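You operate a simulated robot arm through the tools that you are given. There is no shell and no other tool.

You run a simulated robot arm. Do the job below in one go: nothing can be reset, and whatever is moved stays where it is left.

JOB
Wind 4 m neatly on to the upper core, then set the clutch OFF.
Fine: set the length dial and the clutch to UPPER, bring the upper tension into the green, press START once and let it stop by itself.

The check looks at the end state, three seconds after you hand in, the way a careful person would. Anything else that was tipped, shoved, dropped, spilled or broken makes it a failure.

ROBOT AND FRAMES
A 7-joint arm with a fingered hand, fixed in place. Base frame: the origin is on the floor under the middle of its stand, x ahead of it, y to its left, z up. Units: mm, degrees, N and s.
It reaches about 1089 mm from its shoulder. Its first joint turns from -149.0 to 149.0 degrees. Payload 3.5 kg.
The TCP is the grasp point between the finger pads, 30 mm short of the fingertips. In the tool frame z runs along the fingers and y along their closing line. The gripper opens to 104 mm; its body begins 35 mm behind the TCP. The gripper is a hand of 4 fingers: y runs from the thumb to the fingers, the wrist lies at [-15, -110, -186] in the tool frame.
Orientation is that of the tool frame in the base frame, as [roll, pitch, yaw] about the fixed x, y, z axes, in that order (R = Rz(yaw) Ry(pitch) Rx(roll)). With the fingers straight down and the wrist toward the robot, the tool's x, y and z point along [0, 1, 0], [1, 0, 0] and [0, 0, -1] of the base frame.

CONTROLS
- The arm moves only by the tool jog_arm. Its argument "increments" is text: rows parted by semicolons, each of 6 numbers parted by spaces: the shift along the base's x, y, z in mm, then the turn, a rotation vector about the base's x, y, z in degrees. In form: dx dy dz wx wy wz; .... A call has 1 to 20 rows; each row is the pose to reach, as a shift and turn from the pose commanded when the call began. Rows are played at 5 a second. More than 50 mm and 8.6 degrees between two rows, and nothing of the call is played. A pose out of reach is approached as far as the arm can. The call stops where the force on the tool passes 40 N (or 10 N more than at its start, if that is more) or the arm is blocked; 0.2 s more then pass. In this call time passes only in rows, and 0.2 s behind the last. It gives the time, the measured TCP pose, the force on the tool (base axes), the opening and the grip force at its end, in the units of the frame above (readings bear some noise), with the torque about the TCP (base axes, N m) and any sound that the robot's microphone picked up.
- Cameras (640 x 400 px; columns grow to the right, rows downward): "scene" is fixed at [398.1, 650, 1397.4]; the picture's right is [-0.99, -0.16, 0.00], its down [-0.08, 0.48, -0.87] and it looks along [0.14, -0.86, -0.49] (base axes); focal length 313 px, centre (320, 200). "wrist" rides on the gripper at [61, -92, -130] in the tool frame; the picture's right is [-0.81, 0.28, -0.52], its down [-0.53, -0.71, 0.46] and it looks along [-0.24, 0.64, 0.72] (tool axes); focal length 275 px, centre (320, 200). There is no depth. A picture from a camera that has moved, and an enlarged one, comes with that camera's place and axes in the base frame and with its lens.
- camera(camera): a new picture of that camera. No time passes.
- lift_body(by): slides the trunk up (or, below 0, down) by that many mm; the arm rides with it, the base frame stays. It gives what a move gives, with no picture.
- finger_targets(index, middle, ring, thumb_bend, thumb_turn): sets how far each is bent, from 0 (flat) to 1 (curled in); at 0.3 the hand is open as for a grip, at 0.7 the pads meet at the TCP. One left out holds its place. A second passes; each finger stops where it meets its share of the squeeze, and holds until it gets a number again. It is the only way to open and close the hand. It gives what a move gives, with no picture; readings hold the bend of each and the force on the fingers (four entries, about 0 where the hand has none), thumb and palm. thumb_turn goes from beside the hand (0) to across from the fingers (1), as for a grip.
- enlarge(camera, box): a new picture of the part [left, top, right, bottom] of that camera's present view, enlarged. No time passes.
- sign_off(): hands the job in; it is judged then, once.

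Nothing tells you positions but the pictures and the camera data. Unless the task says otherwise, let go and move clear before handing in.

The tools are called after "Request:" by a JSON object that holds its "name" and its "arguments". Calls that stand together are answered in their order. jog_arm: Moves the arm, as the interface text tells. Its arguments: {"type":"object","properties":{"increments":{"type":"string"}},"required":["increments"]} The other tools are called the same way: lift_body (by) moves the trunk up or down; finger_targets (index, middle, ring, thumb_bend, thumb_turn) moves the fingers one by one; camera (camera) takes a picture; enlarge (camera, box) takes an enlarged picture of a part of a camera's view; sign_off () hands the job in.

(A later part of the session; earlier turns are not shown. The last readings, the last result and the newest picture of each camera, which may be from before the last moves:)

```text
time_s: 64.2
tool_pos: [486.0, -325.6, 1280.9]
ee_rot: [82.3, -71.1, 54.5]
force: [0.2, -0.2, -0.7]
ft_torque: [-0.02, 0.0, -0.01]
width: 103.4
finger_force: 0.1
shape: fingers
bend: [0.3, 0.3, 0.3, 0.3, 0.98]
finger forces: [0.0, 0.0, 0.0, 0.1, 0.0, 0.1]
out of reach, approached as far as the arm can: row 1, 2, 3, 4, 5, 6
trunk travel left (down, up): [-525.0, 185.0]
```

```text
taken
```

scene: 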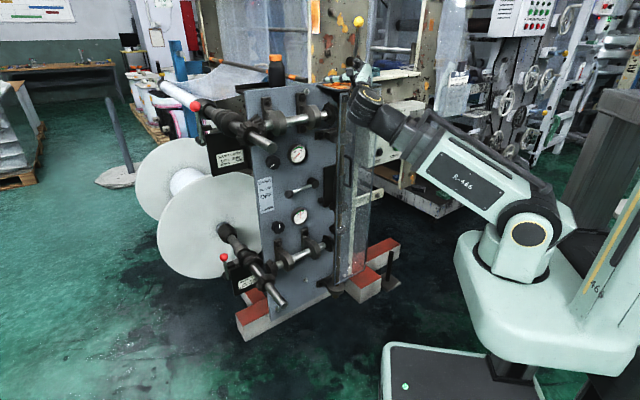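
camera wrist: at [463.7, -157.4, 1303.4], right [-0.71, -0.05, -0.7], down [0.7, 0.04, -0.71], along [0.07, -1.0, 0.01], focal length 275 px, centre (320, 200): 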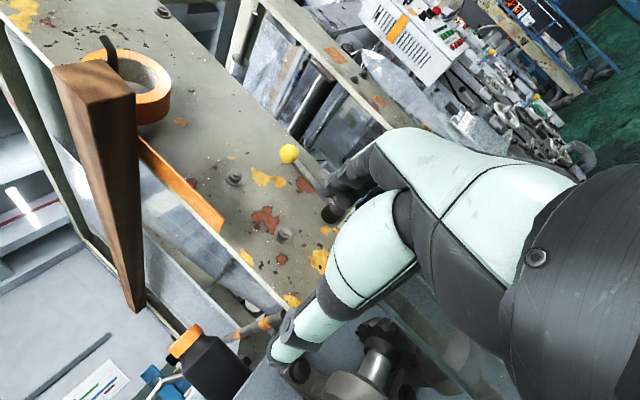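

Rolling past about 55° restores reach here. I'll square the hand up, roll on to about 100°, and slide left in front of the panel.

Request:
{"name": "jog_arm", "arguments": {"increments": "0 0 0 1.76 1.76 -2.2"}}

Request:
{"name": "jog_arm", "arguments": {"increments": "12 8 0 5.3 -5.3 0; 24 17 0 10.6 -10.6 0; 36 25 0 15.9 -15.9 0; 48 33 0 20.5 -20.5 0; 60 42 0 20.5 -20.5 0; 73 50 0 20.5 -20.5 0"}}

Request:
{"name": "camera", "arguments": {"camera": "wrist"}}

Request:
{"name": "camera", "arguments": {"camera": "scene"}}

```text
time_s: 64.7
tool_pos: [487.6, -325.2, 1281.3]
ee_rot: [89.8, -71.1, 45.2]
force: [-0.1, 0.1, -0.1]
ft_torque: [-0.02, 0.02, 0.0]
width: 103.6
finger_force: 0.1
shape: fingers
bend: [0.3, 0.3, 0.3, 0.3, 0.98]
finger forces: [0.1, 0.0, 0.1, 0.0, 0.0, 0.1]
trunk travel left (down, up): [-525.0, 185.0]
```

```text
time_s: 66.0
tool_pos: [558.9, -274.5, 1281.7]
ee_rot: [-89.4, -79.9, -135.5]
force: [0.4, -0.8, 0.1]
ft_torque: [0.0, 0.0, -0.01]
width: 103.3
finger_force: 0.0
shape: fingers
bend: [0.3, 0.3, 0.3, 0.3, 0.98]
finger forces: [0.0, 0.1, 0.1, 0.1, 0.1, 0.0]
trunk travel left (down, up): [-525.0, 185.0]
```

```text
taken
camera wrist: at [524.3, -126.3, 1357.7], right [-0.46, 0.27, -0.85], down [0.88, 0.24, -0.4], along [0.09, -0.93, -0.35], focal length 275 px, centre (320, 200)
```

wrist: 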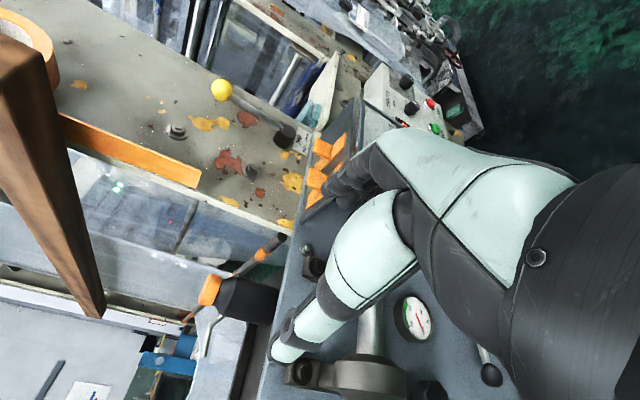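

```text
taken
```

scene: 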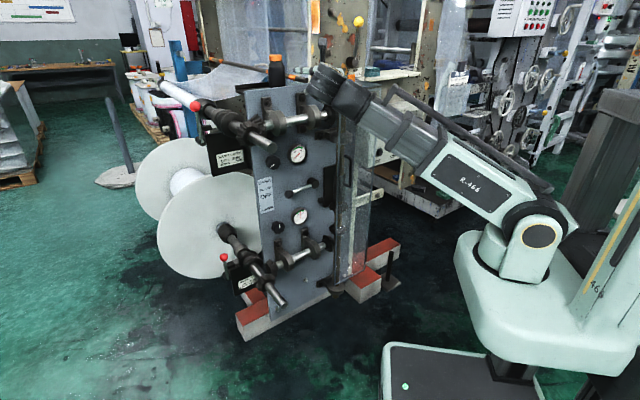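

The hand is squared up at φ≈100° in front of the panel. I'll descend in steps and watch for the protruding shaft.

Request:
{"name": "jog_arm", "arguments": {"increments": "0 0 -45 0 0 0; 0 0 -90 0 0 0; 0 0 -135 0 0 0"}}

Request:
{"name": "camera", "arguments": {"camera": "wrist"}}

Request:
{"name": "camera", "arguments": {"camera": "scene"}}

```text
time_s: 66.8
tool_pos: [560.0, -275.7, 1144.4]
ee_rot: [-89.4, -80.0, -135.5]
force: [0.9, 0.4, -0.1]
ft_torque: [0.01, 0.03, 0.0]
width: 103.3
finger_force: 0.1
shape: fingers
bend: [0.3, 0.3, 0.3, 0.3, 0.98]
finger forces: [0.1, 0.0, 0.0, 0.1, 0.0, 0.0]
trunk travel left (down, up): [-525.0, 185.0]
```

```text
taken
camera wrist: at [525.4, -126.7, 1220.6], right [-0.46, 0.27, -0.85], down [0.89, 0.24, -0.4], along [0.1, -0.93, -0.35], focal length 275 px, centre (320, 200)
```

wrist: 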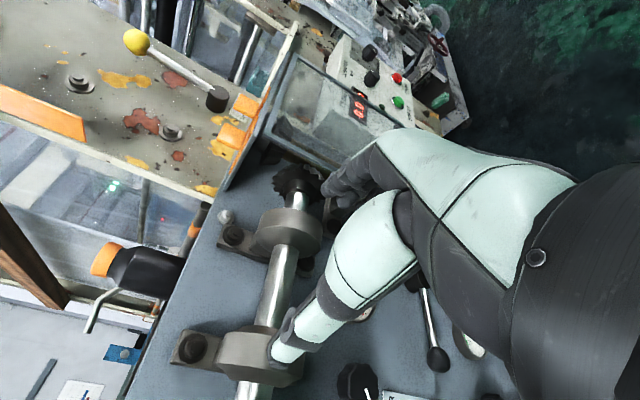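

```text
taken
```

scene: 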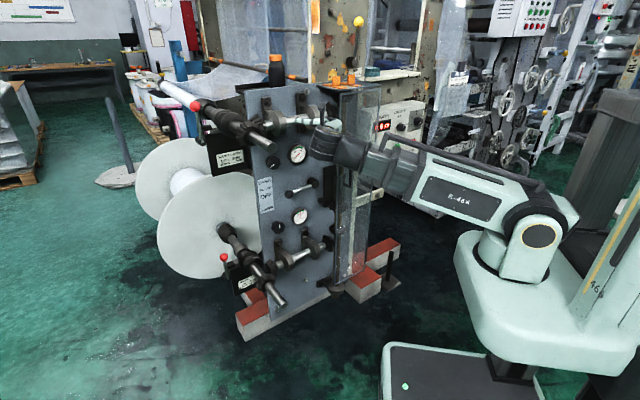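

The panel's horizontal drive shaft and lever are coming into view. I'll descend further to bring the knob and gauge up into clear view.

Request:
{"name": "jog_arm", "arguments": {"increments": "0 0 -45 0 0 0; 0 0 -90 0 0 0; 0 0 -135 0 0 0"}}

Request:
{"name": "camera", "arguments": {"camera": "wrist"}}

Request:
{"name": "camera", "arguments": {"camera": "scene"}}

```text
time_s: 67.7
tool_pos: [560.8, -272.3, 1009.8]
ee_rot: [-89.2, -79.9, -135.7]
force: [0.1, 0.1, -0.4]
ft_torque: [-0.04, -0.01, 0.0]
width: 103.5
finger_force: 0.0
shape: fingers
bend: [0.3, 0.3, 0.3, 0.3, 0.98]
finger forces: [0.0, 0.1, 0.0, 0.1, 0.0, 0.0]
trunk travel left (down, up): [-525.0, 185.0]
```

```text
taken
camera wrist: at [526.0, -125.9, 1085.7], right [-0.46, 0.27, -0.85], down [0.89, 0.24, -0.4], along [0.1, -0.93, -0.35], focal length 275 px, centre (320, 200)
```

wrist: 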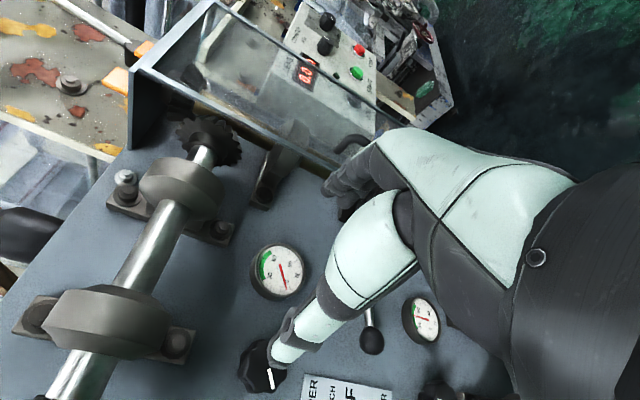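

```text
taken
```

scene: 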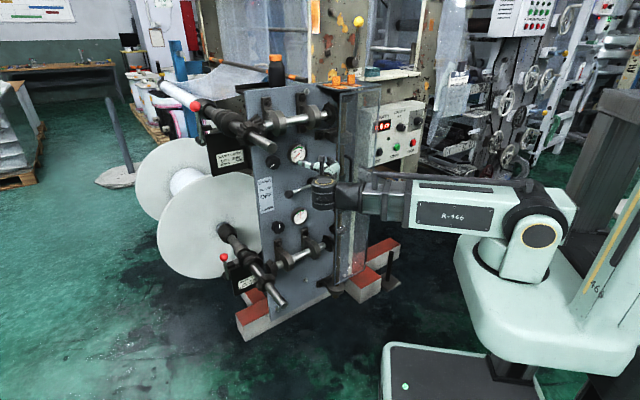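

I can now see the knob, both gauges and the lever. I'll slide a bit further left so the knob and the core shaft end come into the clear part of the view.

Request:
{"name": "jog_arm", "arguments": {"increments": "21 21 0 0 0 0; 42 42 0 0 0 0; 60 60 0 0 0 0"}}

Request:
{"name": "camera", "arguments": {"camera": "wrist"}}

Request:
{"name": "enlarge", "arguments": {"camera": "wrist", "box": [180, 220, 340, 380]}}

```text
time_s: 68.5
tool_pos: [619.0, -213.5, 1012.3]
ee_rot: [-89.4, -79.9, -135.6]
force: [-0.2, -0.9, -0.2]
ft_torque: [0.02, 0.02, -0.02]
width: 103.5
finger_force: 0.1
shape: fingers
bend: [0.3, 0.3, 0.3, 0.3, 0.98]
finger forces: [0.1, 0.1, 0.1, 0.0, 0.0, 0.0]
trunk travel left (down, up): [-525.0, 185.0]
```

```text
taken
camera wrist: at [585.2, -66.2, 1087.6], right [-0.46, 0.27, -0.85], down [0.88, 0.24, -0.4], along [0.09, -0.93, -0.35], focal length 275 px, centre (320, 200)
```

wrist: 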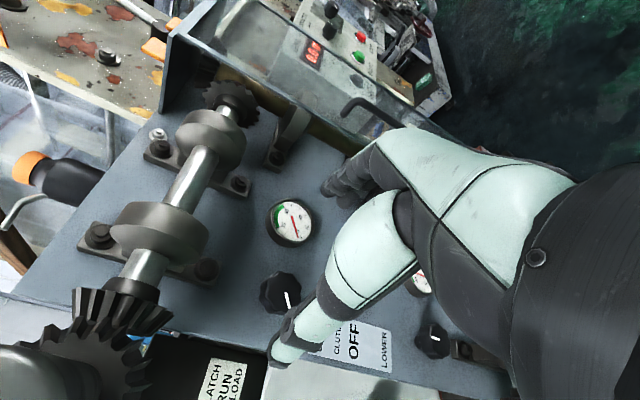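

```text
2.50 times, centred on (260, 300) of wrist
camera zoom: at [585.2, -66.2, 1087.6], right [-0.46, 0.27, -0.85], down [0.88, 0.24, -0.4], along [0.09, -0.93, -0.35], focal length 688 px, centre (470, -50)
```

zoom: 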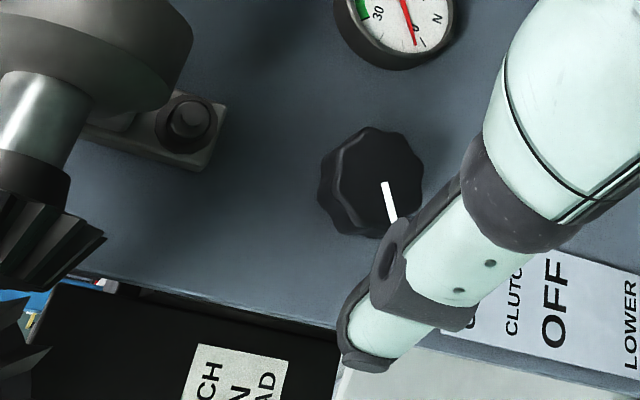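

The core shaft sticks out about 220 mm at the upper left (near machine-right -353, height 1086), so I must keep the wrist below it. The knob is near (-257, depth 795, height 955). I'll centre on the knob axis, well back from it, and test the roll range there.

Request:
{"name": "jog_arm", "arguments": {"increments": "-10 -10 -28 0 0 0; -21 -21 -57 0 0 0"}}

Request:
{"name": "jog_arm", "arguments": {"increments": "0 0 0 -5.3 5.3 0; 0 0 0 -10.6 10.6 0; 0 0 0 -15.9 15.9 0; 0 0 0 -21.2 21.2 0; 0 0 0 -26.5 26.5 0; 0 0 0 -31.8 31.8 0"}}

Request:
{"name": "camera", "arguments": {"camera": "wrist"}}

Request:
{"name": "camera", "arguments": {"camera": "scene"}}

```text
time_s: 69.0
tool_pos: [597.9, -237.8, 954.8]
ee_rot: [-89.4, -79.9, -135.5]
force: [-0.7, 1.1, -0.2]
ft_torque: [0.01, 0.02, -0.02]
width: 103.4
finger_force: 0.0
shape: fingers
bend: [0.3, 0.3, 0.3, 0.3, 0.98]
finger forces: [0.0, 0.0, 0.1, 0.1, 0.0, 0.0]
trunk travel left (down, up): [-525.0, 185.0]
```

```text
time_s: 70.5
tool_pos: [597.0, -234.8, 952.8]
ee_rot: [89.8, -55.0, 45.4]
force: [-0.6, -0.2, 1.0]
ft_torque: [0.03, 0.01, 0.04]
width: 103.4
finger_force: 0.1
shape: fingers
bend: [0.3, 0.3, 0.3, 0.3, 0.98]
finger forces: [0.1, 0.0, 0.1, 0.0, 0.1, 0.0]
trunk travel left (down, up): [-525.0, 185.0]
```

```text
taken
camera wrist: at [584.5, -65.5, 951.4], right [-0.85, -0.12, -0.51], down [0.52, -0.12, -0.85], along [0.04, -0.98, 0.17], focal length 275 px, centre (320, 200)
```

wrist: 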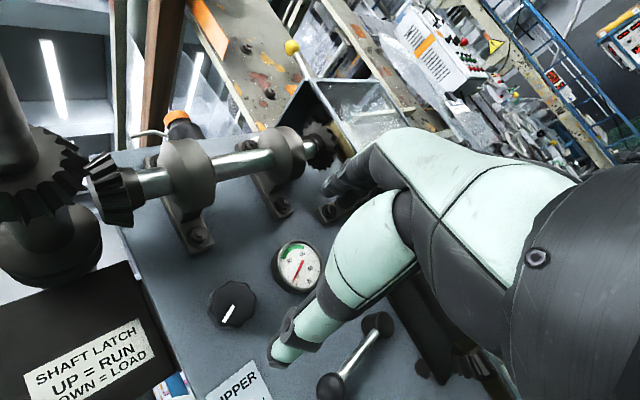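

```text
taken
```

scene: 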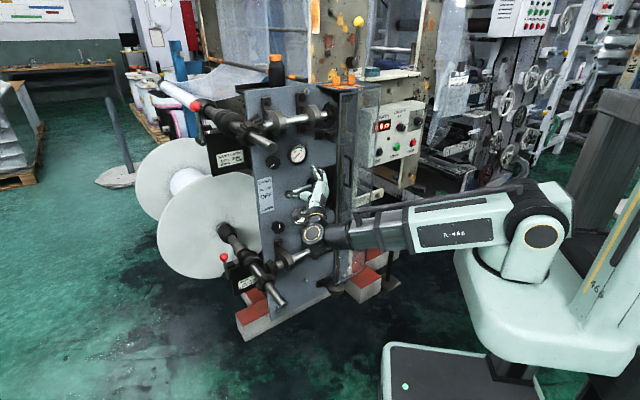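

That works and gives a good view. I'll keep rolling down to find the lower limit.

Request:
{"name": "jog_arm", "arguments": {"increments": "0 0 0 -5.3 5.3 0; 0 0 0 -10.6 10.6 0; 0 0 0 -15.9 15.9 0; 0 0 0 -21.2 21.2 0; 0 0 0 -26.5 26.5 0; 0 0 0 -31.8 31.8 0; 0 0 0 -37.1 37.1 0; 0 0 0 -42.4 42.4 0"}}

Request:
{"name": "camera", "arguments": {"camera": "wrist"}}

Request:
{"name": "camera", "arguments": {"camera": "scene"}}

```text
time_s: 72.2
tool_pos: [598.2, -235.3, 953.9]
ee_rot: [90.0, 5.0, 45.1]
force: [0.1, -0.1, -0.6]
ft_torque: [0.01, 0.0, 0.04]
width: 103.3
finger_force: 0.1
shape: fingers
bend: [0.3, 0.3, 0.3, 0.3, 0.98]
finger forces: [0.0, 0.0, 0.0, 0.0, 0.1, 0.1]
trunk travel left (down, up): [-525.0, 185.0]
```

```text
taken
camera wrist: at [544.9, -104.9, 856.6], right [-0.92, -0.19, 0.34], down [-0.1, -0.74, -0.66], along [0.38, -0.64, 0.66], focal length 275 px, centre (320, 200)
```

wrist: 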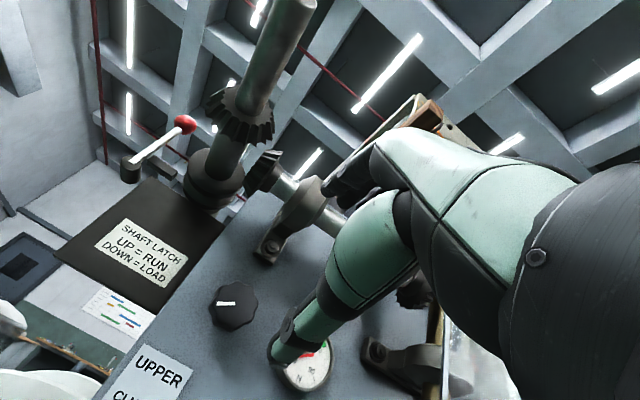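

```text
taken
```

scene: 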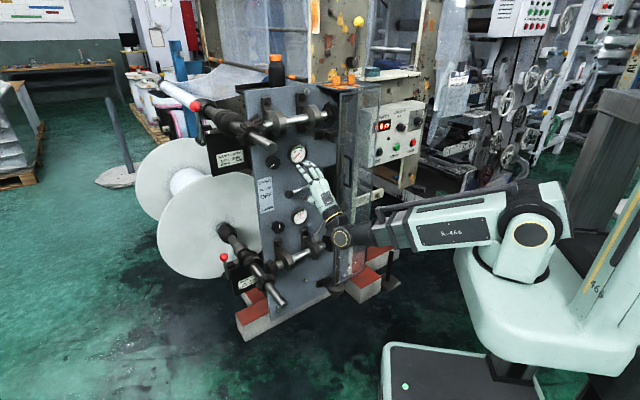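

The roll range here is at least -5° to +100°, enough for one long clockwise stroke. The view also confirms the upper shaft latch is up (RUN). I'll zoom in for the knob centre.

Request:
{"name": "enlarge", "arguments": {"camera": "wrist", "box": [180, 250, 290, 360]}}

Request:
{"name": "enlarge", "arguments": {"camera": "wrist", "box": [90, 0, 330, 280]}}

Request:
{"name": "enlarge", "arguments": {"camera": "scene", "box": [240, 110, 368, 190]}}

```text
3.64 times, centred on (235, 305) of wrist
camera zoom: at [544.9, -104.9, 856.6], right [-0.92, -0.19, 0.34], down [-0.1, -0.74, -0.66], along [0.38, -0.64, 0.66], focal length 1001 px, centre (629, -182)
```

zoom: 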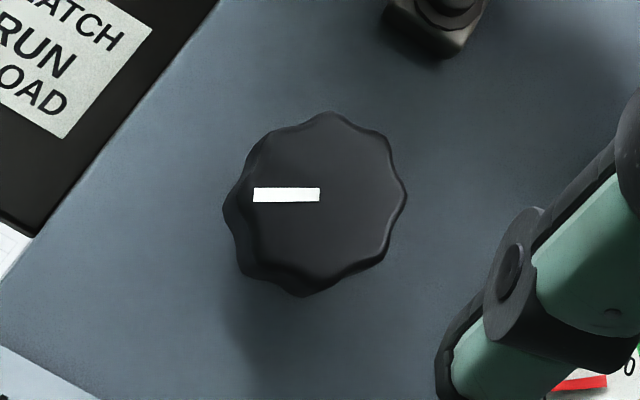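

```text
1.43 times, centred on (210, 140) of wrist
camera zoom: at [544.9, -104.9, 856.6], right [-0.92, -0.19, 0.34], down [-0.1, -0.74, -0.66], along [0.38, -0.64, 0.66], focal length 393 px, centre (477, 286)
```

zoom: 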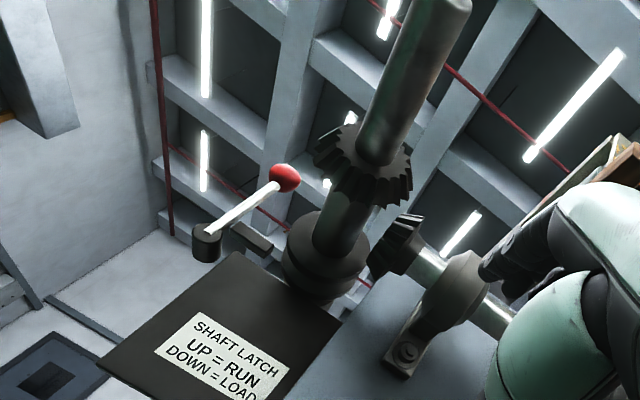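

```text
5.00 times, centred on (304, 150) of scene
camera zoom: at [398.1, 650.0, 1397.4], right [-0.99, -0.16, 0.0], down [-0.08, 0.48, -0.87], along [0.14, -0.86, -0.49], focal length 1564 px, centre (400, 450)
```

zoom: 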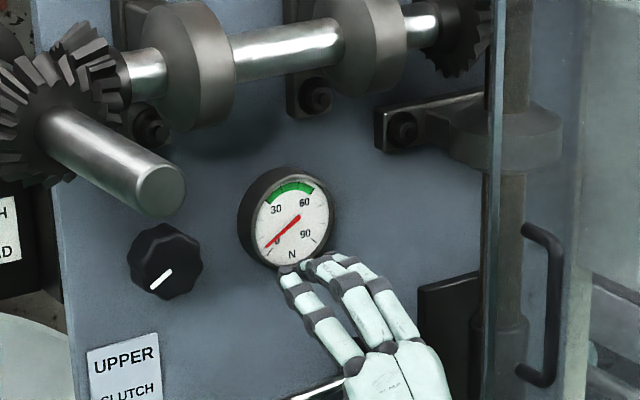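

The knob face is at (-257, depth about 797, height 953), its pointer is at -120°, and it is about 50 mm across. A bolt sits 60 mm above it and the gauge 115 mm to its right, so I'll curl the ring finger away, narrow the opening, and approach at 45° roll.

Request:
{"name": "jog_arm", "arguments": {"increments": "0 0 0 5 -5 0; 0 0 0 10 -10 0; 0 0 0 15 -15 0; 0 0 0 20 -20 0; 0 0 0 25 -25 0; 0 0 0 30 -30 0; 0 0 0 35.4 -35.4 0"}}

Request:
{"name": "finger_targets", "arguments": {"index": 0.41, "middle": 0.41, "ring": 1.0, "thumb_bend": 0.41}}

Request:
{"name": "jog_arm", "arguments": {"increments": "35 -35 0 0 0 0; 70 -70 0 0 0 0; 105 -105 0 0 0 0"}}

Request:
{"name": "camera", "arguments": {"camera": "wrist"}}

Request:
{"name": "enlarge", "arguments": {"camera": "scene", "box": [230, 100, 390, 200]}}

```text
time_s: 73.8
tool_pos: [596.9, -234.0, 954.3]
ee_rot: [90.0, -45.3, 45.0]
force: [-1.3, -0.6, -0.1]
ft_torque: [0.03, 0.04, 0.01]
width: 103.1
finger_force: 0.1
shape: fingers
bend: [0.3, 0.3, 0.3, 0.3, 0.98]
finger forces: [0.0, 0.1, 0.0, 0.1, 0.0, 0.1]
trunk travel left (down, up): [-525.0, 185.0]
```

```text
time_s: 74.8
tool_pos: [597.5, -235.3, 953.8]
ee_rot: [89.9, -45.2, 45.3]
force: [0.1, -0.2, 0.7]
ft_torque: [0.0, -0.01, 0.01]
width: 76.1
finger_force: 0.1
shape: fingers
bend: [0.41, 0.41, 1.0, 0.41, 0.98]
finger forces: [0.0, 0.0, 0.0, 0.0, 0.0, 0.0]
trunk travel left (down, up): [-525.0, 185.0]
```

```text
time_s: 75.7
tool_pos: [703.4, -342.0, 952.7]
ee_rot: [89.9, -45.2, 45.3]
force: [0.1, 0.2, 0.2]
ft_torque: [-0.01, 0.0, 0.07]
width: 75.8
finger_force: 0.0
shape: fingers
bend: [0.41, 0.41, 1.0, 0.41, 0.98]
finger forces: [0.0, 0.0, 0.1, 0.1, 0.0, 0.0]
trunk travel left (down, up): [-525.0, 185.0]
```

```text
taken
camera wrist: at [688.8, -173.1, 931.2], right [-0.91, -0.18, -0.38], down [0.42, -0.23, -0.88], along [0.07, -0.96, 0.28], focal length 275 px, centre (320, 200)
```

wrist: 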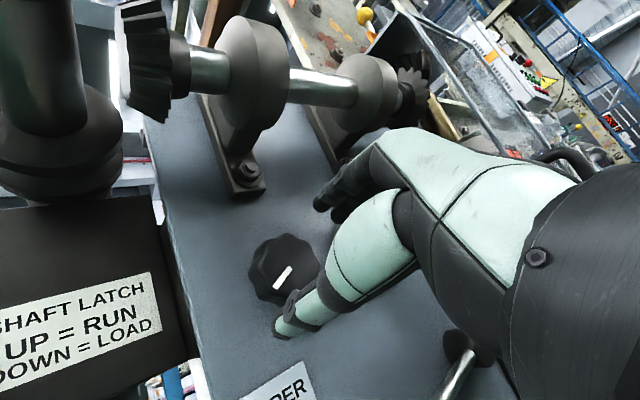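

```text
4.00 times, centred on (310, 150) of scene
camera zoom: at [398.1, 650.0, 1397.4], right [-0.99, -0.16, 0.0], down [-0.08, 0.48, -0.87], along [0.14, -0.86, -0.49], focal length 1252 px, centre (360, 400)
```

zoom: 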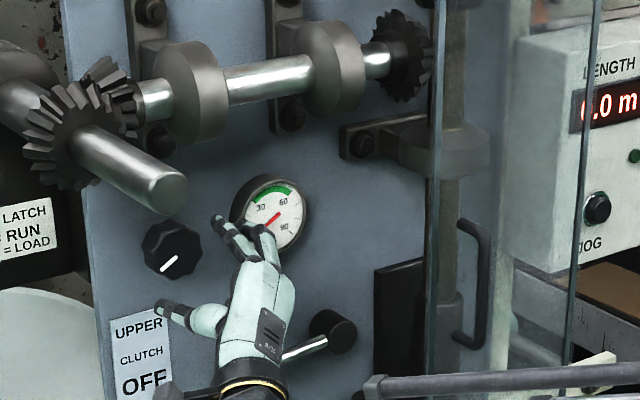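

Alignment matches prediction closely. I'll move in the last 47 mm in small steps.

Request:
{"name": "jog_arm", "arguments": {"increments": "9 -8 0 0 0 0; 18 -17 0 0 0 0; 26 -25 0 0 0 0; 34 -32.5 0 0 0 0"}}

Request:
{"name": "camera", "arguments": {"camera": "wrist"}}

Request:
{"name": "enlarge", "arguments": {"camera": "scene", "box": [250, 130, 330, 190]}}

```text
time_s: 76.7
tool_pos: [736.5, -372.4, 954.0]
ee_rot: [89.9, -45.2, 45.2]
force: [0.2, -0.5, 0.0]
ft_torque: [-0.02, 0.01, 0.0]
width: 76.1
finger_force: 0.0
shape: fingers
bend: [0.41, 0.41, 1.0, 0.41, 0.98]
finger forces: [0.1, 0.0, 0.1, 0.0, 0.0, 0.0]
trunk travel left (down, up): [-525.0, 185.0]
```

```text
taken
camera wrist: at [722.9, -204.7, 932.8], right [-0.91, -0.18, -0.38], down [0.42, -0.23, -0.88], along [0.07, -0.96, 0.28], focal length 275 px, centre (320, 200)
```

wrist: 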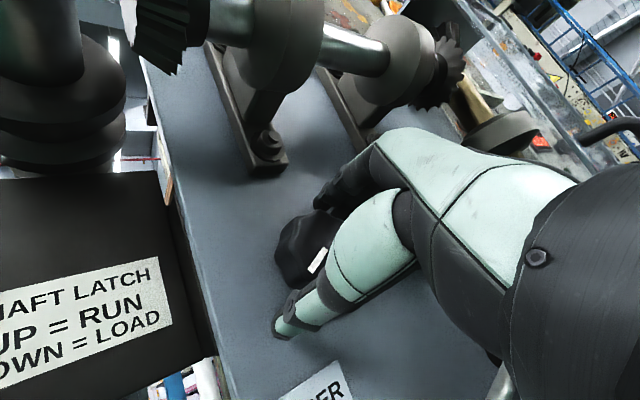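

```text
6.67 times, centred on (290, 160) of scene
camera zoom: at [398.1, 650.0, 1397.4], right [-0.99, -0.16, 0.0], down [-0.08, 0.48, -0.87], along [0.14, -0.86, -0.49], focal length 2086 px, centre (520, 467)
```

zoom: 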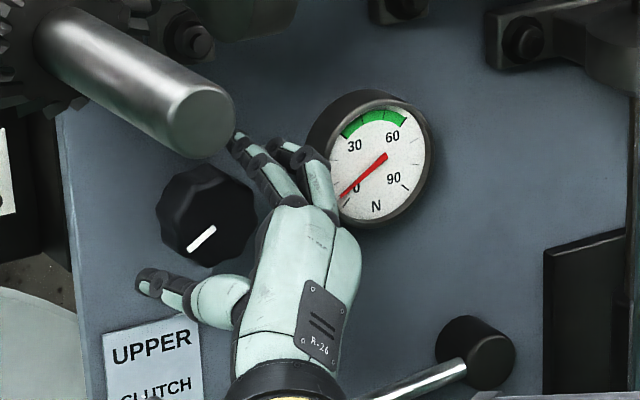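

Good, the knob sits between thumb and fingers. I'll grip it.

Request:
{"name": "finger_targets", "arguments": {"index": 0.62, "middle": 0.62, "thumb_bend": 0.62}}

Request:
{"name": "enlarge", "arguments": {"camera": "wrist", "box": [220, 150, 460, 350]}}

Request:
{"name": "enlarge", "arguments": {"camera": "scene", "box": [250, 130, 330, 190]}}

```text
time_s: 77.7
tool_pos: [735.3, -373.8, 955.2]
ee_rot: [89.9, -45.3, 45.1]
force: [-4.9, -5.8, 6.1]
ft_torque: [-0.17, -0.11, -0.25]
width: 44.7
finger_force: 10.5
shape: fingers
bend: [0.52, 0.55, 1.0, 0.55, 0.97]
finger forces: [7.4, 7.5, 0.0, 0.0, 5.7, 0.1]
trunk travel left (down, up): [-525.0, 185.0]
```

```text
2.00 times, centred on (340, 250) of wrist
camera zoom: at [721.8, -205.0, 933.7], right [-0.91, -0.18, -0.38], down [0.42, -0.23, -0.88], along [0.07, -0.96, 0.28], focal length 551 px, centre (280, 100)
```

zoom: 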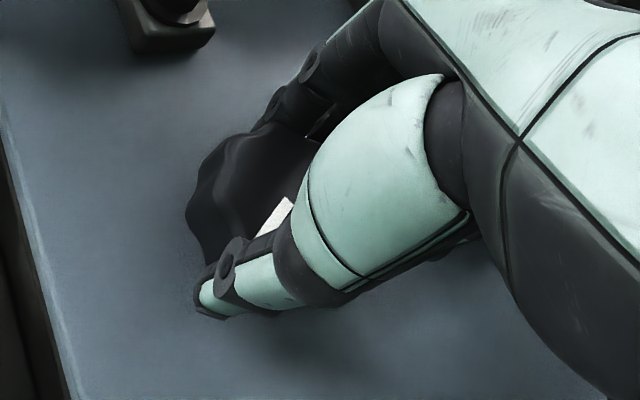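

```text
6.67 times, centred on (290, 160) of scene
camera zoom: at [398.1, 650.0, 1397.4], right [-0.99, -0.16, 0.0], down [-0.08, 0.48, -0.87], along [0.14, -0.86, -0.49], focal length 2086 px, centre (520, 467)
```

zoom: 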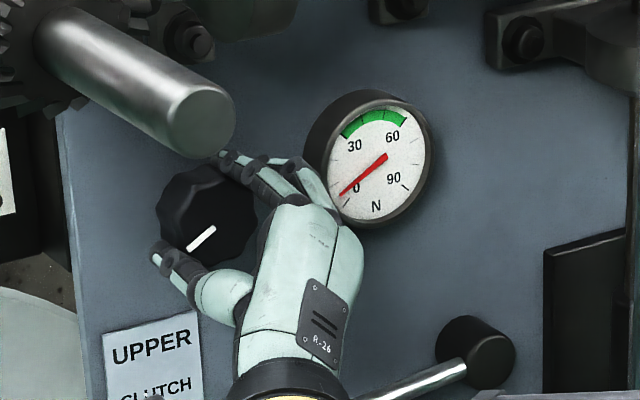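

Firm grip. Now I'll turn it 54° clockwise and read the gauge.

Request:
{"name": "jog_arm", "arguments": {"increments": "0 0 0 4.8 -4.8 0; 0 0 0 9.6 -9.6 0; 0 0 0 14.4 -14.4 0; 0 0 0 19.2 -19.2 0; 0 0 0 24 -24 0; 0 0 0 28.8 -28.8 0; 0 0 0 33.6 -33.6 0; 0 0 0 38.2 -38.2 0"}}

Request:
{"name": "enlarge", "arguments": {"camera": "scene", "box": [250, 130, 330, 190]}}

Request:
{"name": "enlarge", "arguments": {"camera": "wrist", "box": [160, 100, 460, 350]}}

```text
time_s: 79.5
tool_pos: [735.3, -373.6, 954.6]
ee_rot: [-89.6, -80.5, -135.4]
force: [-8.8, -6.1, 2.9]
ft_torque: [-0.09, 0.01, -0.36]
width: 44.7
finger_force: 10.9
shape: fingers
bend: [0.52, 0.55, 1.0, 0.56, 0.96]
finger forces: [8.6, 6.4, 0.0, 0.0, 6.1, 0.0]
trunk travel left (down, up): [-525.0, 185.0]
```

```text
6.67 times, centred on (290, 160) of scene
camera zoom: at [398.1, 650.0, 1397.4], right [-0.99, -0.16, 0.0], down [-0.08, 0.48, -0.87], along [0.14, -0.86, -0.49], focal length 2086 px, centre (520, 467)
```

zoom: 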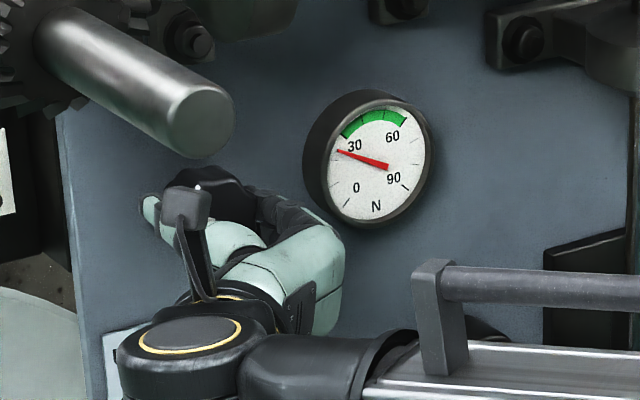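

```text
1.60 times, centred on (310, 225) of wrist
camera zoom: at [702.6, -224.4, 1029.1], right [-0.46, 0.27, -0.85], down [0.88, 0.24, -0.41], along [0.09, -0.93, -0.34], focal length 440 px, centre (336, 160)
```

zoom: 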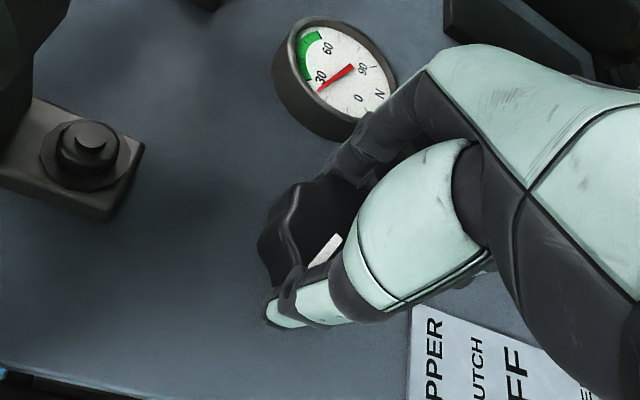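

The gauge went from about 4 N to about 24 N. I'll release, roll back and take a second stroke of about 57°.

Request:
{"name": "finger_targets", "arguments": {"index": 0.41, "middle": 0.41, "thumb_bend": 0.41}}

Request:
{"name": "jog_arm", "arguments": {"increments": "0 0 0 -4.8 4.8 0; 0 0 0 -9.6 9.6 0; 0 0 0 -14.4 14.4 0; 0 0 0 -19.2 19.2 0; 0 0 0 -24 24 0; 0 0 0 -28.8 28.8 0; 0 0 0 -33.6 33.6 0; 0 0 0 -39.6 39.6 0"}}

Request:
{"name": "finger_targets", "arguments": {"index": 0.62, "middle": 0.62, "thumb_bend": 0.62}}

Request:
{"name": "enlarge", "arguments": {"camera": "scene", "box": [250, 130, 330, 190]}}

```text
time_s: 80.5
tool_pos: [736.6, -373.2, 952.0]
ee_rot: [-89.5, -80.7, -135.4]
force: [-0.3, -0.6, -0.4]
ft_torque: [0.03, 0.03, 0.03]
width: 74.9
finger_force: 0.1
shape: fingers
bend: [0.41, 0.41, 1.0, 0.41, 0.97]
finger forces: [0.0, 0.0, 0.0, 0.0, 0.0, 0.1]
trunk travel left (down, up): [-525.0, 185.0]
```

```text
time_s: 82.2
tool_pos: [736.8, -373.9, 953.8]
ee_rot: [89.9, -43.0, 45.2]
force: [-0.3, -0.6, -0.3]
ft_torque: [0.01, 0.02, 0.0]
width: 75.0
finger_force: 0.2
shape: fingers
bend: [0.41, 0.41, 1.0, 0.41, 0.97]
finger forces: [0.1, 0.0, 0.0, 0.0, 0.1, 0.1]
trunk travel left (down, up): [-525.0, 185.0]
```

```text
time_s: 83.2
tool_pos: [736.6, -373.4, 955.1]
ee_rot: [89.9, -43.4, 45.1]
force: [-5.8, -5.6, 5.7]
ft_torque: [-0.12, -0.12, -0.27]
width: 44.7
finger_force: 10.7
shape: fingers
bend: [0.52, 0.55, 1.0, 0.55, 0.97]
finger forces: [7.6, 7.4, 0.0, 0.1, 5.9, 0.0]
trunk travel left (down, up): [-525.0, 185.0]
```

```text
6.67 times, centred on (290, 160) of scene
camera zoom: at [398.1, 650.0, 1397.4], right [-0.99, -0.16, 0.0], down [-0.08, 0.48, -0.87], along [0.14, -0.86, -0.49], focal length 2086 px, centre (520, 467)
```

zoom: 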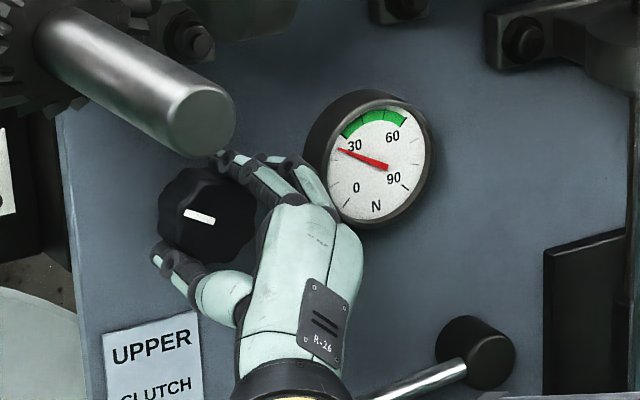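

Request:
{"name": "jog_arm", "arguments": {"increments": "0 0 0 5 -5 0; 0 0 0 10 -10 0; 0 0 0 15 -15 0; 0 0 0 20 -20 0; 0 0 0 25 -25 0; 0 0 0 30 -30 0; 0 0 0 35 -35 0; 0 0 0 40.3 -40.3 0"}}

Request:
{"name": "finger_targets", "arguments": {"index": 0.41, "middle": 0.41, "thumb_bend": 0.41}}

Request:
{"name": "enlarge", "arguments": {"camera": "scene", "box": [250, 130, 330, 190]}}

Request:
{"name": "enlarge", "arguments": {"camera": "wrist", "box": [160, 100, 460, 350]}}

```text
time_s: 85.0
tool_pos: [735.8, -373.1, 953.5]
ee_rot: [-89.4, -79.6, -135.6]
force: [-5.0, -10.8, 2.7]
ft_torque: [-0.06, -0.03, -0.28]
width: 44.9
finger_force: 9.7
shape: fingers
bend: [0.52, 0.55, 1.0, 0.56, 0.96]
finger forces: [8.4, 5.7, 0.0, 0.0, 5.5, 0.0]
trunk travel left (down, up): [-525.0, 185.0]
```

```text
time_s: 86.0
tool_pos: [736.2, -372.5, 953.1]
ee_rot: [-88.8, -79.8, -136.1]
force: [-0.8, -0.1, 0.4]
ft_torque: [-0.01, 0.0, -0.01]
width: 74.7
finger_force: 0.1
shape: fingers
bend: [0.41, 0.41, 1.0, 0.41, 0.97]
finger forces: [0.1, 0.0, 0.0, 0.0, 0.1, 0.0]
trunk travel left (down, up): [-525.0, 185.0]
```

```text
6.67 times, centred on (290, 160) of scene
camera zoom: at [398.1, 650.0, 1397.4], right [-0.99, -0.16, 0.0], down [-0.08, 0.48, -0.87], along [0.14, -0.86, -0.49], focal length 2086 px, centre (520, 467)
```

zoom: 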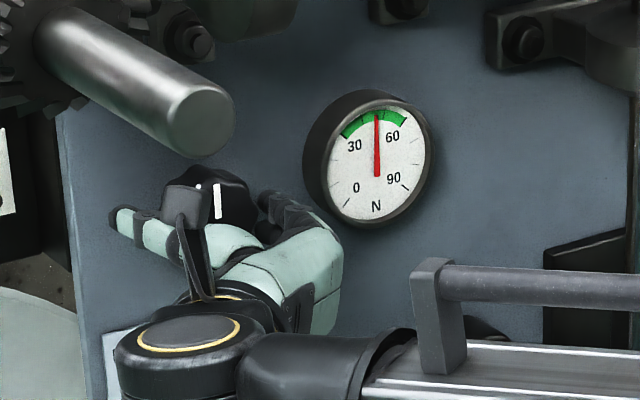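

```text
1.60 times, centred on (310, 225) of wrist
camera zoom: at [702.5, -224.2, 1029.6], right [-0.45, 0.28, -0.85], down [0.89, 0.24, -0.4], along [0.1, -0.93, -0.35], focal length 440 px, centre (336, 160)
```

zoom: 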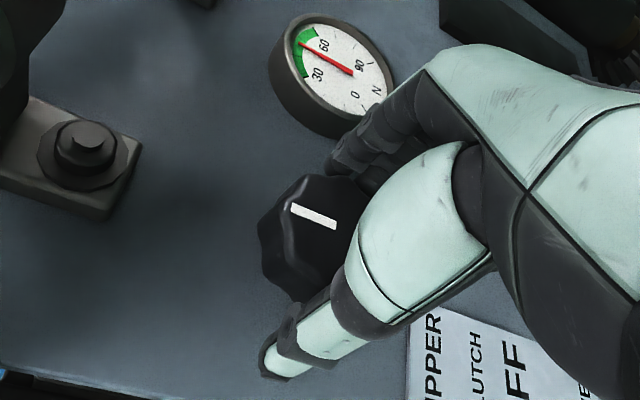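

The upper tension needle now stands mid-green, at about 45 N. Next is the clutch lever: its ball is near (-201, depth 792, height 811) and its pivot near (-88, height 821). I'll retreat straight back, then roll to φ=0 in front of the ball.

Request:
{"name": "jog_arm", "arguments": {"increments": "-26 26 0 0 0 0; -52 52 0 0 0 0; -78 78 0 0 0 0; -104 104 0 0 0 0"}}

Request:
{"name": "jog_arm", "arguments": {"increments": "-3 -3 -10 -5.1 5.1 0; -6 -6 -20 -10.1 10.1 0; -9 -9 -30 -15.2 15.2 0; -11 -11 -40 -20.2 20.2 0; -14 -14 -50 -25.3 25.3 0; -17 -17 -60 -30.3 30.3 0; -20 -20 -70 -35.4 35.4 0; -23 -23 -80 -40.4 40.4 0; -26 -26 -90 -45.5 45.5 0; -28 -28 -100 -50.5 50.5 0; -31 -31 -110 -55.6 55.6 0; -34 -34 -120 -60.6 60.6 0; -37 -37 -130 -65.7 65.7 0; -40 -40 -142 -70.7 70.7 0"}}

Request:
{"name": "camera", "arguments": {"camera": "wrist"}}

Request:
{"name": "camera", "arguments": {"camera": "scene"}}

```text
time_s: 87.0
tool_pos: [631.2, -266.9, 954.1]
ee_rot: [-89.5, -79.8, -135.5]
force: [-0.7, 0.8, 0.7]
ft_torque: [-0.01, 0.02, 0.0]
width: 75.0
finger_force: 0.0
shape: fingers
bend: [0.41, 0.41, 1.0, 0.41, 0.97]
finger forces: [0.1, 0.0, 0.0, 0.1, 0.1, 0.0]
trunk travel left (down, up): [-525.0, 185.0]
```

```text
time_s: 90.0
tool_pos: [591.8, -308.2, 813.0]
ee_rot: [90.0, -0.1, 45.2]
force: [0.4, -0.1, 0.3]
ft_torque: [0.01, -0.01, -0.01]
width: 75.1
finger_force: 0.1
shape: fingers
bend: [0.41, 0.41, 1.0, 0.41, 0.97]
finger forces: [0.0, 0.0, 0.0, 0.0, 0.0, 0.0]
trunk travel left (down, up): [-525.0, 185.0]
```

```text
taken
camera wrist: at [545.6, -173.9, 720.2], right [-0.94, -0.21, 0.27], down [-0.05, -0.7, -0.71], along [0.34, -0.69, 0.64], focal length 275 px, centre (320, 200)
```

wrist: 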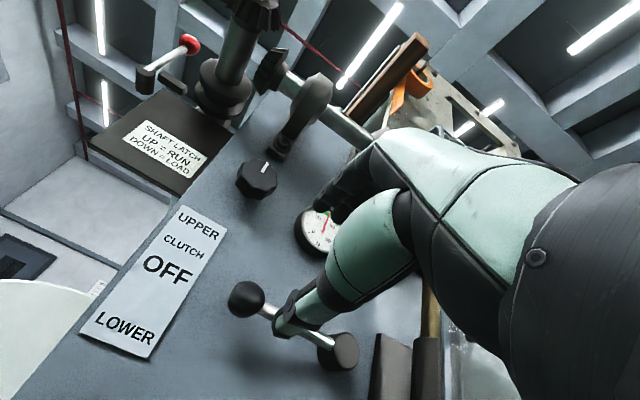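

```text
taken
```

scene: 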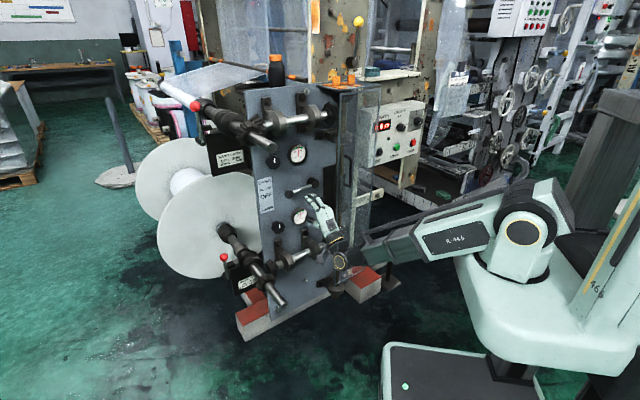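

The clutch lever is horizontal (OFF), with its ball at (-203, depth 793, height 807) and its pivot at (-79, height 804). The UPPER label sits about 18° up from the pivot. I'll approach the ball with fingers above and thumb below.

Request:
{"name": "jog_arm", "arguments": {"increments": "30 -29 -2 0 0 0; 60 -58 -4 0 0 0; 82 -79 -6 0 0 0; 92 -89 -6 0 0 0; 102 -98 -6 0 0 0"}}

Request:
{"name": "camera", "arguments": {"camera": "wrist"}}

Request:
{"name": "enlarge", "arguments": {"camera": "scene", "box": [250, 150, 346, 222]}}

```text
time_s: 91.2
tool_pos: [694.2, -407.3, 806.5]
ee_rot: [90.0, -0.1, 45.1]
force: [0.8, -0.4, -0.1]
ft_torque: [-0.04, -0.02, -0.05]
width: 74.9
finger_force: 0.0
shape: fingers
bend: [0.41, 0.41, 1.0, 0.41, 0.97]
finger forces: [0.0, 0.1, 0.0, 0.1, 0.0, 0.0]
trunk travel left (down, up): [-525.0, 185.0]
```

```text
taken
camera wrist: at [647.4, -272.2, 714.3], right [-0.94, -0.21, 0.27], down [-0.05, -0.7, -0.72], along [0.34, -0.69, 0.64], focal length 275 px, centre (320, 200)
```

wrist: 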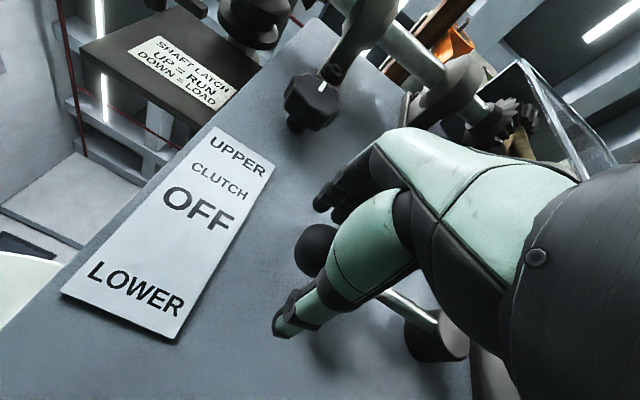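

```text
5.56 times, centred on (298, 186) of scene
camera zoom: at [398.1, 650.0, 1397.4], right [-0.99, -0.16, 0.0], down [-0.08, 0.48, -0.87], along [0.14, -0.86, -0.49], focal length 1738 px, centre (442, 278)
```

zoom: 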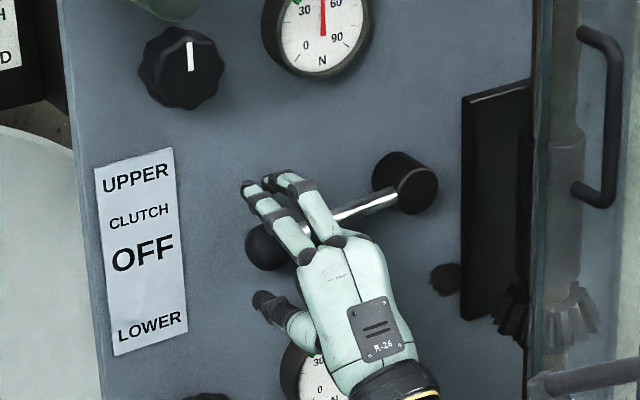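

The ball lies between thumb and fingers. I'll close on it.

Request:
{"name": "finger_targets", "arguments": {"index": 0.6, "middle": 0.6, "thumb_bend": 0.6}}

Request:
{"name": "enlarge", "arguments": {"camera": "scene", "box": [250, 150, 346, 222]}}

Request:
{"name": "enlarge", "arguments": {"camera": "wrist", "box": [200, 120, 480, 380]}}

```text
time_s: 92.2
tool_pos: [693.7, -408.0, 806.0]
ee_rot: [90.0, -0.3, 45.1]
force: [0.2, 0.2, 1.1]
ft_torque: [0.03, -0.02, -0.01]
width: 28.8
finger_force: 0.9
shape: fingers
bend: [0.58, 0.59, 1.0, 0.6, 0.97]
finger forces: [1.1, 1.2, 0.0, 0.1, 0.2, 0.0]
trunk travel left (down, up): [-525.0, 185.0]
```

```text
5.56 times, centred on (298, 186) of scene
camera zoom: at [398.1, 650.0, 1397.4], right [-0.99, -0.16, 0.0], down [-0.08, 0.48, -0.87], along [0.14, -0.86, -0.49], focal length 1738 px, centre (442, 278)
```

zoom: 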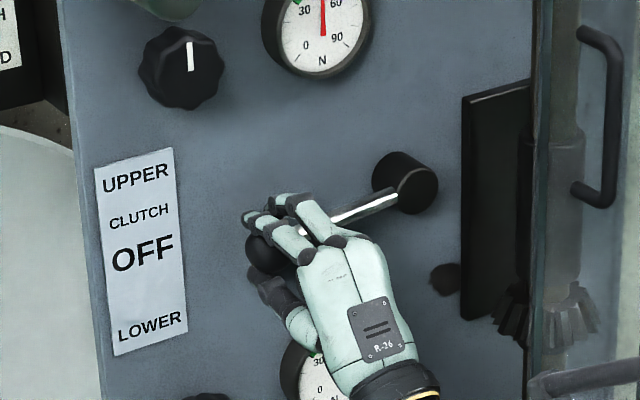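

```text
1.54 times, centred on (340, 250) of wrist
camera zoom: at [647.1, -272.0, 714.2], right [-0.94, -0.21, 0.27], down [-0.05, -0.7, -0.72], along [0.34, -0.69, 0.64], focal length 424 px, centre (289, 123)
```

zoom: 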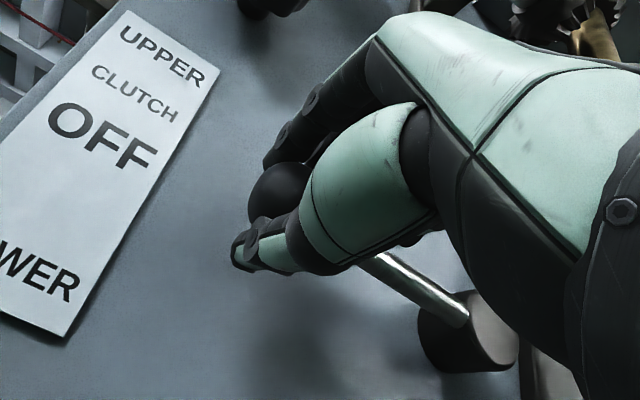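

Light contact on the ball. I'll tighten slightly and swing it up along the lever's arc, first 12°.

Request:
{"name": "finger_targets", "arguments": {"index": 0.63, "middle": 0.63, "thumb_bend": 0.63}}

Request:
{"name": "jog_arm", "arguments": {"increments": "-0.2 -0.2 4.3 1.4 -1.4 0; -0.3 -0.3 8.65 2.83 -2.83 0; -0.5 -0.5 13 4.24 -4.24 0; -0.85 -0.85 17.3 5.66 -5.66 0; -1.3 -1.3 21.5 7.1 -7.1 0; -1.9 -1.9 25.8 8.5 -8.5 0"}}

Request:
{"name": "enlarge", "arguments": {"camera": "scene", "box": [250, 150, 346, 222]}}

```text
time_s: 93.2
tool_pos: [694.0, -406.6, 806.5]
ee_rot: [90.0, -0.3, 45.0]
force: [1.7, -1.1, 2.0]
ft_torque: [-0.04, 0.0, 0.01]
width: 26.7
finger_force: 3.6
shape: fingers
bend: [0.6, 0.6, 1.0, 0.6, 0.97]
finger forces: [2.6, 2.3, 0.0, 0.0, 2.6, 0.0]
trunk travel left (down, up): [-525.0, 185.0]
```

```text
time_s: 94.7
tool_pos: [692.4, -408.9, 829.2]
ee_rot: [90.0, -12.3, 45.0]
force: [1.0, -0.3, -1.1]
ft_torque: [0.03, 0.07, -0.01]
width: 27.1
finger_force: 3.3
shape: fingers
bend: [0.62, 0.62, 1.0, 0.59, 0.97]
finger forces: [1.3, 1.3, 0.0, 0.0, 3.8, 0.1]
trunk travel left (down, up): [-525.0, 185.0]
```

```text
5.56 times, centred on (298, 186) of scene
camera zoom: at [398.1, 650.0, 1397.4], right [-0.99, -0.16, 0.0], down [-0.08, 0.48, -0.87], along [0.14, -0.86, -0.49], focal length 1738 px, centre (442, 278)
```

zoom: 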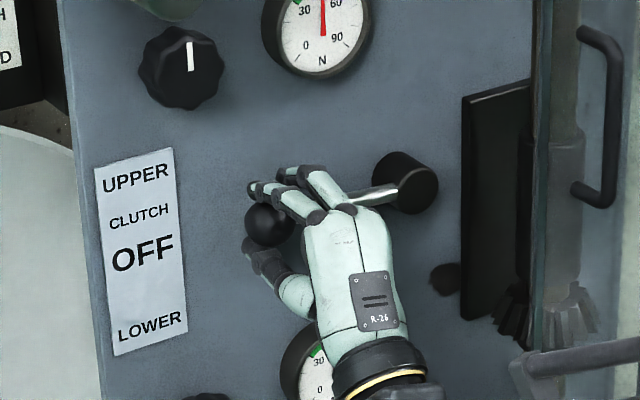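

The lever moves easily with little force. I'll continue the arc up to about 20°.

Request:
{"name": "jog_arm", "arguments": {"increments": "-0.7 -0.7 4.2 1.4 -1.4 0; -1.5 -1.5 8.4 2.83 -2.83 0; -2.4 -2.4 12.5 4.24 -4.24 0; -3.4 -3.4 16.6 5.66 -5.66 0"}}

Request:
{"name": "enlarge", "arguments": {"camera": "scene", "box": [250, 150, 346, 222]}}

Request:
{"name": "camera", "arguments": {"camera": "wrist"}}

```text
time_s: 95.7
tool_pos: [690.4, -411.4, 848.3]
ee_rot: [90.0, -20.3, 45.1]
force: [0.3, 0.6, -2.0]
ft_torque: [0.02, 0.02, 0.03]
width: 27.3
finger_force: 3.3
shape: fingers
bend: [0.62, 0.62, 1.0, 0.59, 0.98]
finger forces: [1.4, 1.3, 0.1, 0.0, 3.6, 0.0]
trunk travel left (down, up): [-525.0, 185.0]
```

```text
5.56 times, centred on (298, 186) of scene
camera zoom: at [398.1, 650.0, 1397.4], right [-0.99, -0.16, 0.0], down [-0.08, 0.48, -0.87], along [0.14, -0.86, -0.49], focal length 1738 px, centre (442, 278)
```

zoom: 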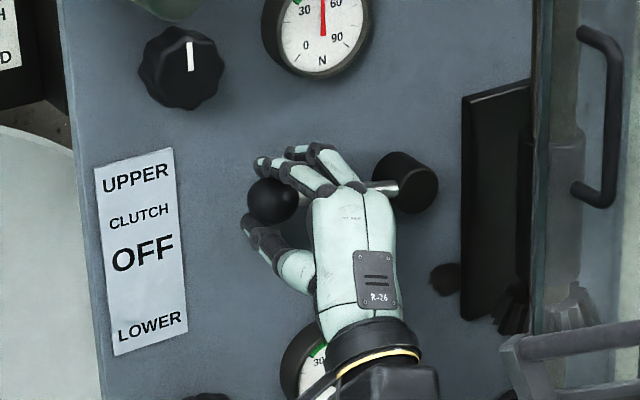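

```text
taken
camera wrist: at [662.8, -256.5, 782.8], right [-0.97, -0.24, -0.02], down [0.14, -0.5, -0.85], along [0.19, -0.83, 0.52], focal length 275 px, centre (320, 200)
```

wrist: 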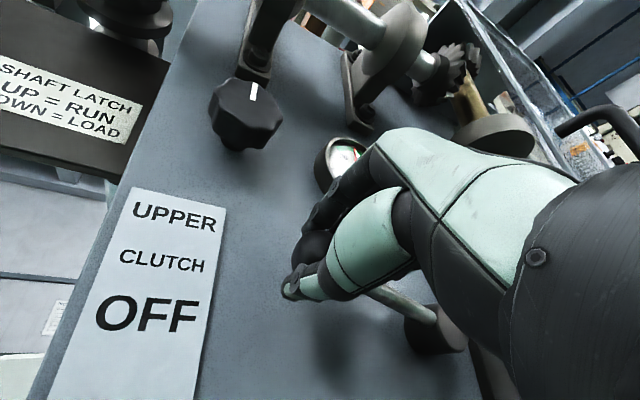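

The lever is at about 18–20° with no stop felt yet. I'll keep going gently a bit more to find where UPPER stops.

Request:
{"name": "jog_arm", "arguments": {"increments": "-1.1 -1.1 4 1.4 -1.4 0; -2.3 -2.3 8 2.83 -2.83 0; -3.5 -3.5 12 4.24 -4.24 0; -5 -5 15.8 5.66 -5.66 0"}}

Request:
{"name": "enlarge", "arguments": {"camera": "scene", "box": [250, 150, 346, 222]}}

```text
time_s: 96.7
tool_pos: [684.7, -416.6, 864.8]
ee_rot: [90.0, -28.3, 45.1]
force: [3.5, 3.3, 0.5]
ft_torque: [-0.03, 0.01, 0.08]
width: 28.2
finger_force: 4.2
shape: fingers
bend: [0.61, 0.62, 1.0, 0.59, 0.97]
finger forces: [2.2, 0.6, 0.0, 0.0, 4.1, 0.0]
trunk travel left (down, up): [-525.0, 185.0]
```

```text
5.56 times, centred on (298, 186) of scene
camera zoom: at [398.1, 650.0, 1397.4], right [-0.99, -0.16, 0.0], down [-0.08, 0.48, -0.87], along [0.14, -0.86, -0.49], focal length 1738 px, centre (442, 278)
```

zoom: 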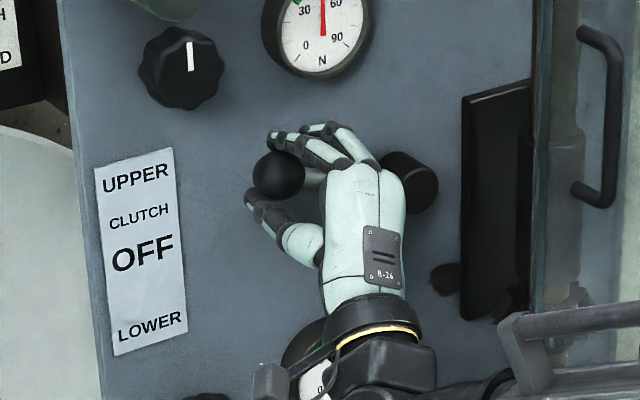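

Still moving freely at about 26°. I'll continue a little further to find the stop.

Request:
{"name": "jog_arm", "arguments": {"increments": "-1 -1 4 1.4 -1.4 0; -2 -2 7.6 2.83 -2.83 0; -3.2 -3.2 11.2 4.24 -4.24 0; -4.4 -4.4 14.7 5.66 -5.66 0"}}

Request:
{"name": "enlarge", "arguments": {"camera": "scene", "box": [250, 150, 346, 222]}}

Request:
{"name": "enlarge", "arguments": {"camera": "scene", "box": [240, 80, 368, 160]}}

```text
time_s: 97.7
tool_pos: [679.5, -422.4, 878.8]
ee_rot: [89.9, -36.2, 45.2]
force: [0.6, 1.4, 0.6]
ft_torque: [-0.01, 0.0, 0.04]
width: 27.5
finger_force: 3.3
shape: fingers
bend: [0.61, 0.62, 1.0, 0.59, 0.97]
finger forces: [2.3, 1.4, 0.1, 0.0, 3.5, 0.0]
trunk travel left (down, up): [-525.0, 185.0]
```

```text
5.56 times, centred on (298, 186) of scene
camera zoom: at [398.1, 650.0, 1397.4], right [-0.99, -0.16, 0.0], down [-0.08, 0.48, -0.87], along [0.14, -0.86, -0.49], focal length 1738 px, centre (442, 278)
```

zoom: 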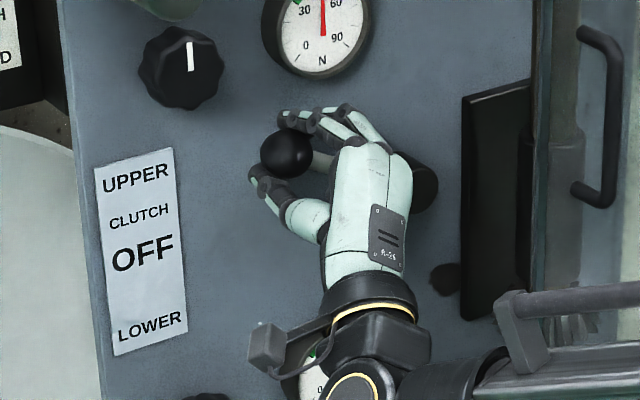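

```text
5.00 times, centred on (304, 120) of scene
camera zoom: at [398.1, 650.0, 1397.4], right [-0.99, -0.16, 0.0], down [-0.08, 0.48, -0.87], along [0.14, -0.86, -0.49], focal length 1564 px, centre (400, 600)
```

zoom: 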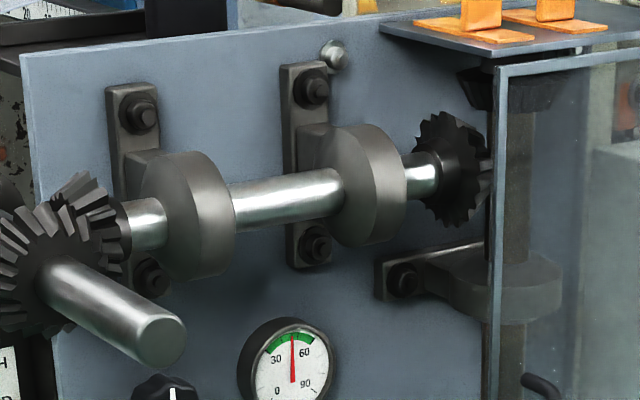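

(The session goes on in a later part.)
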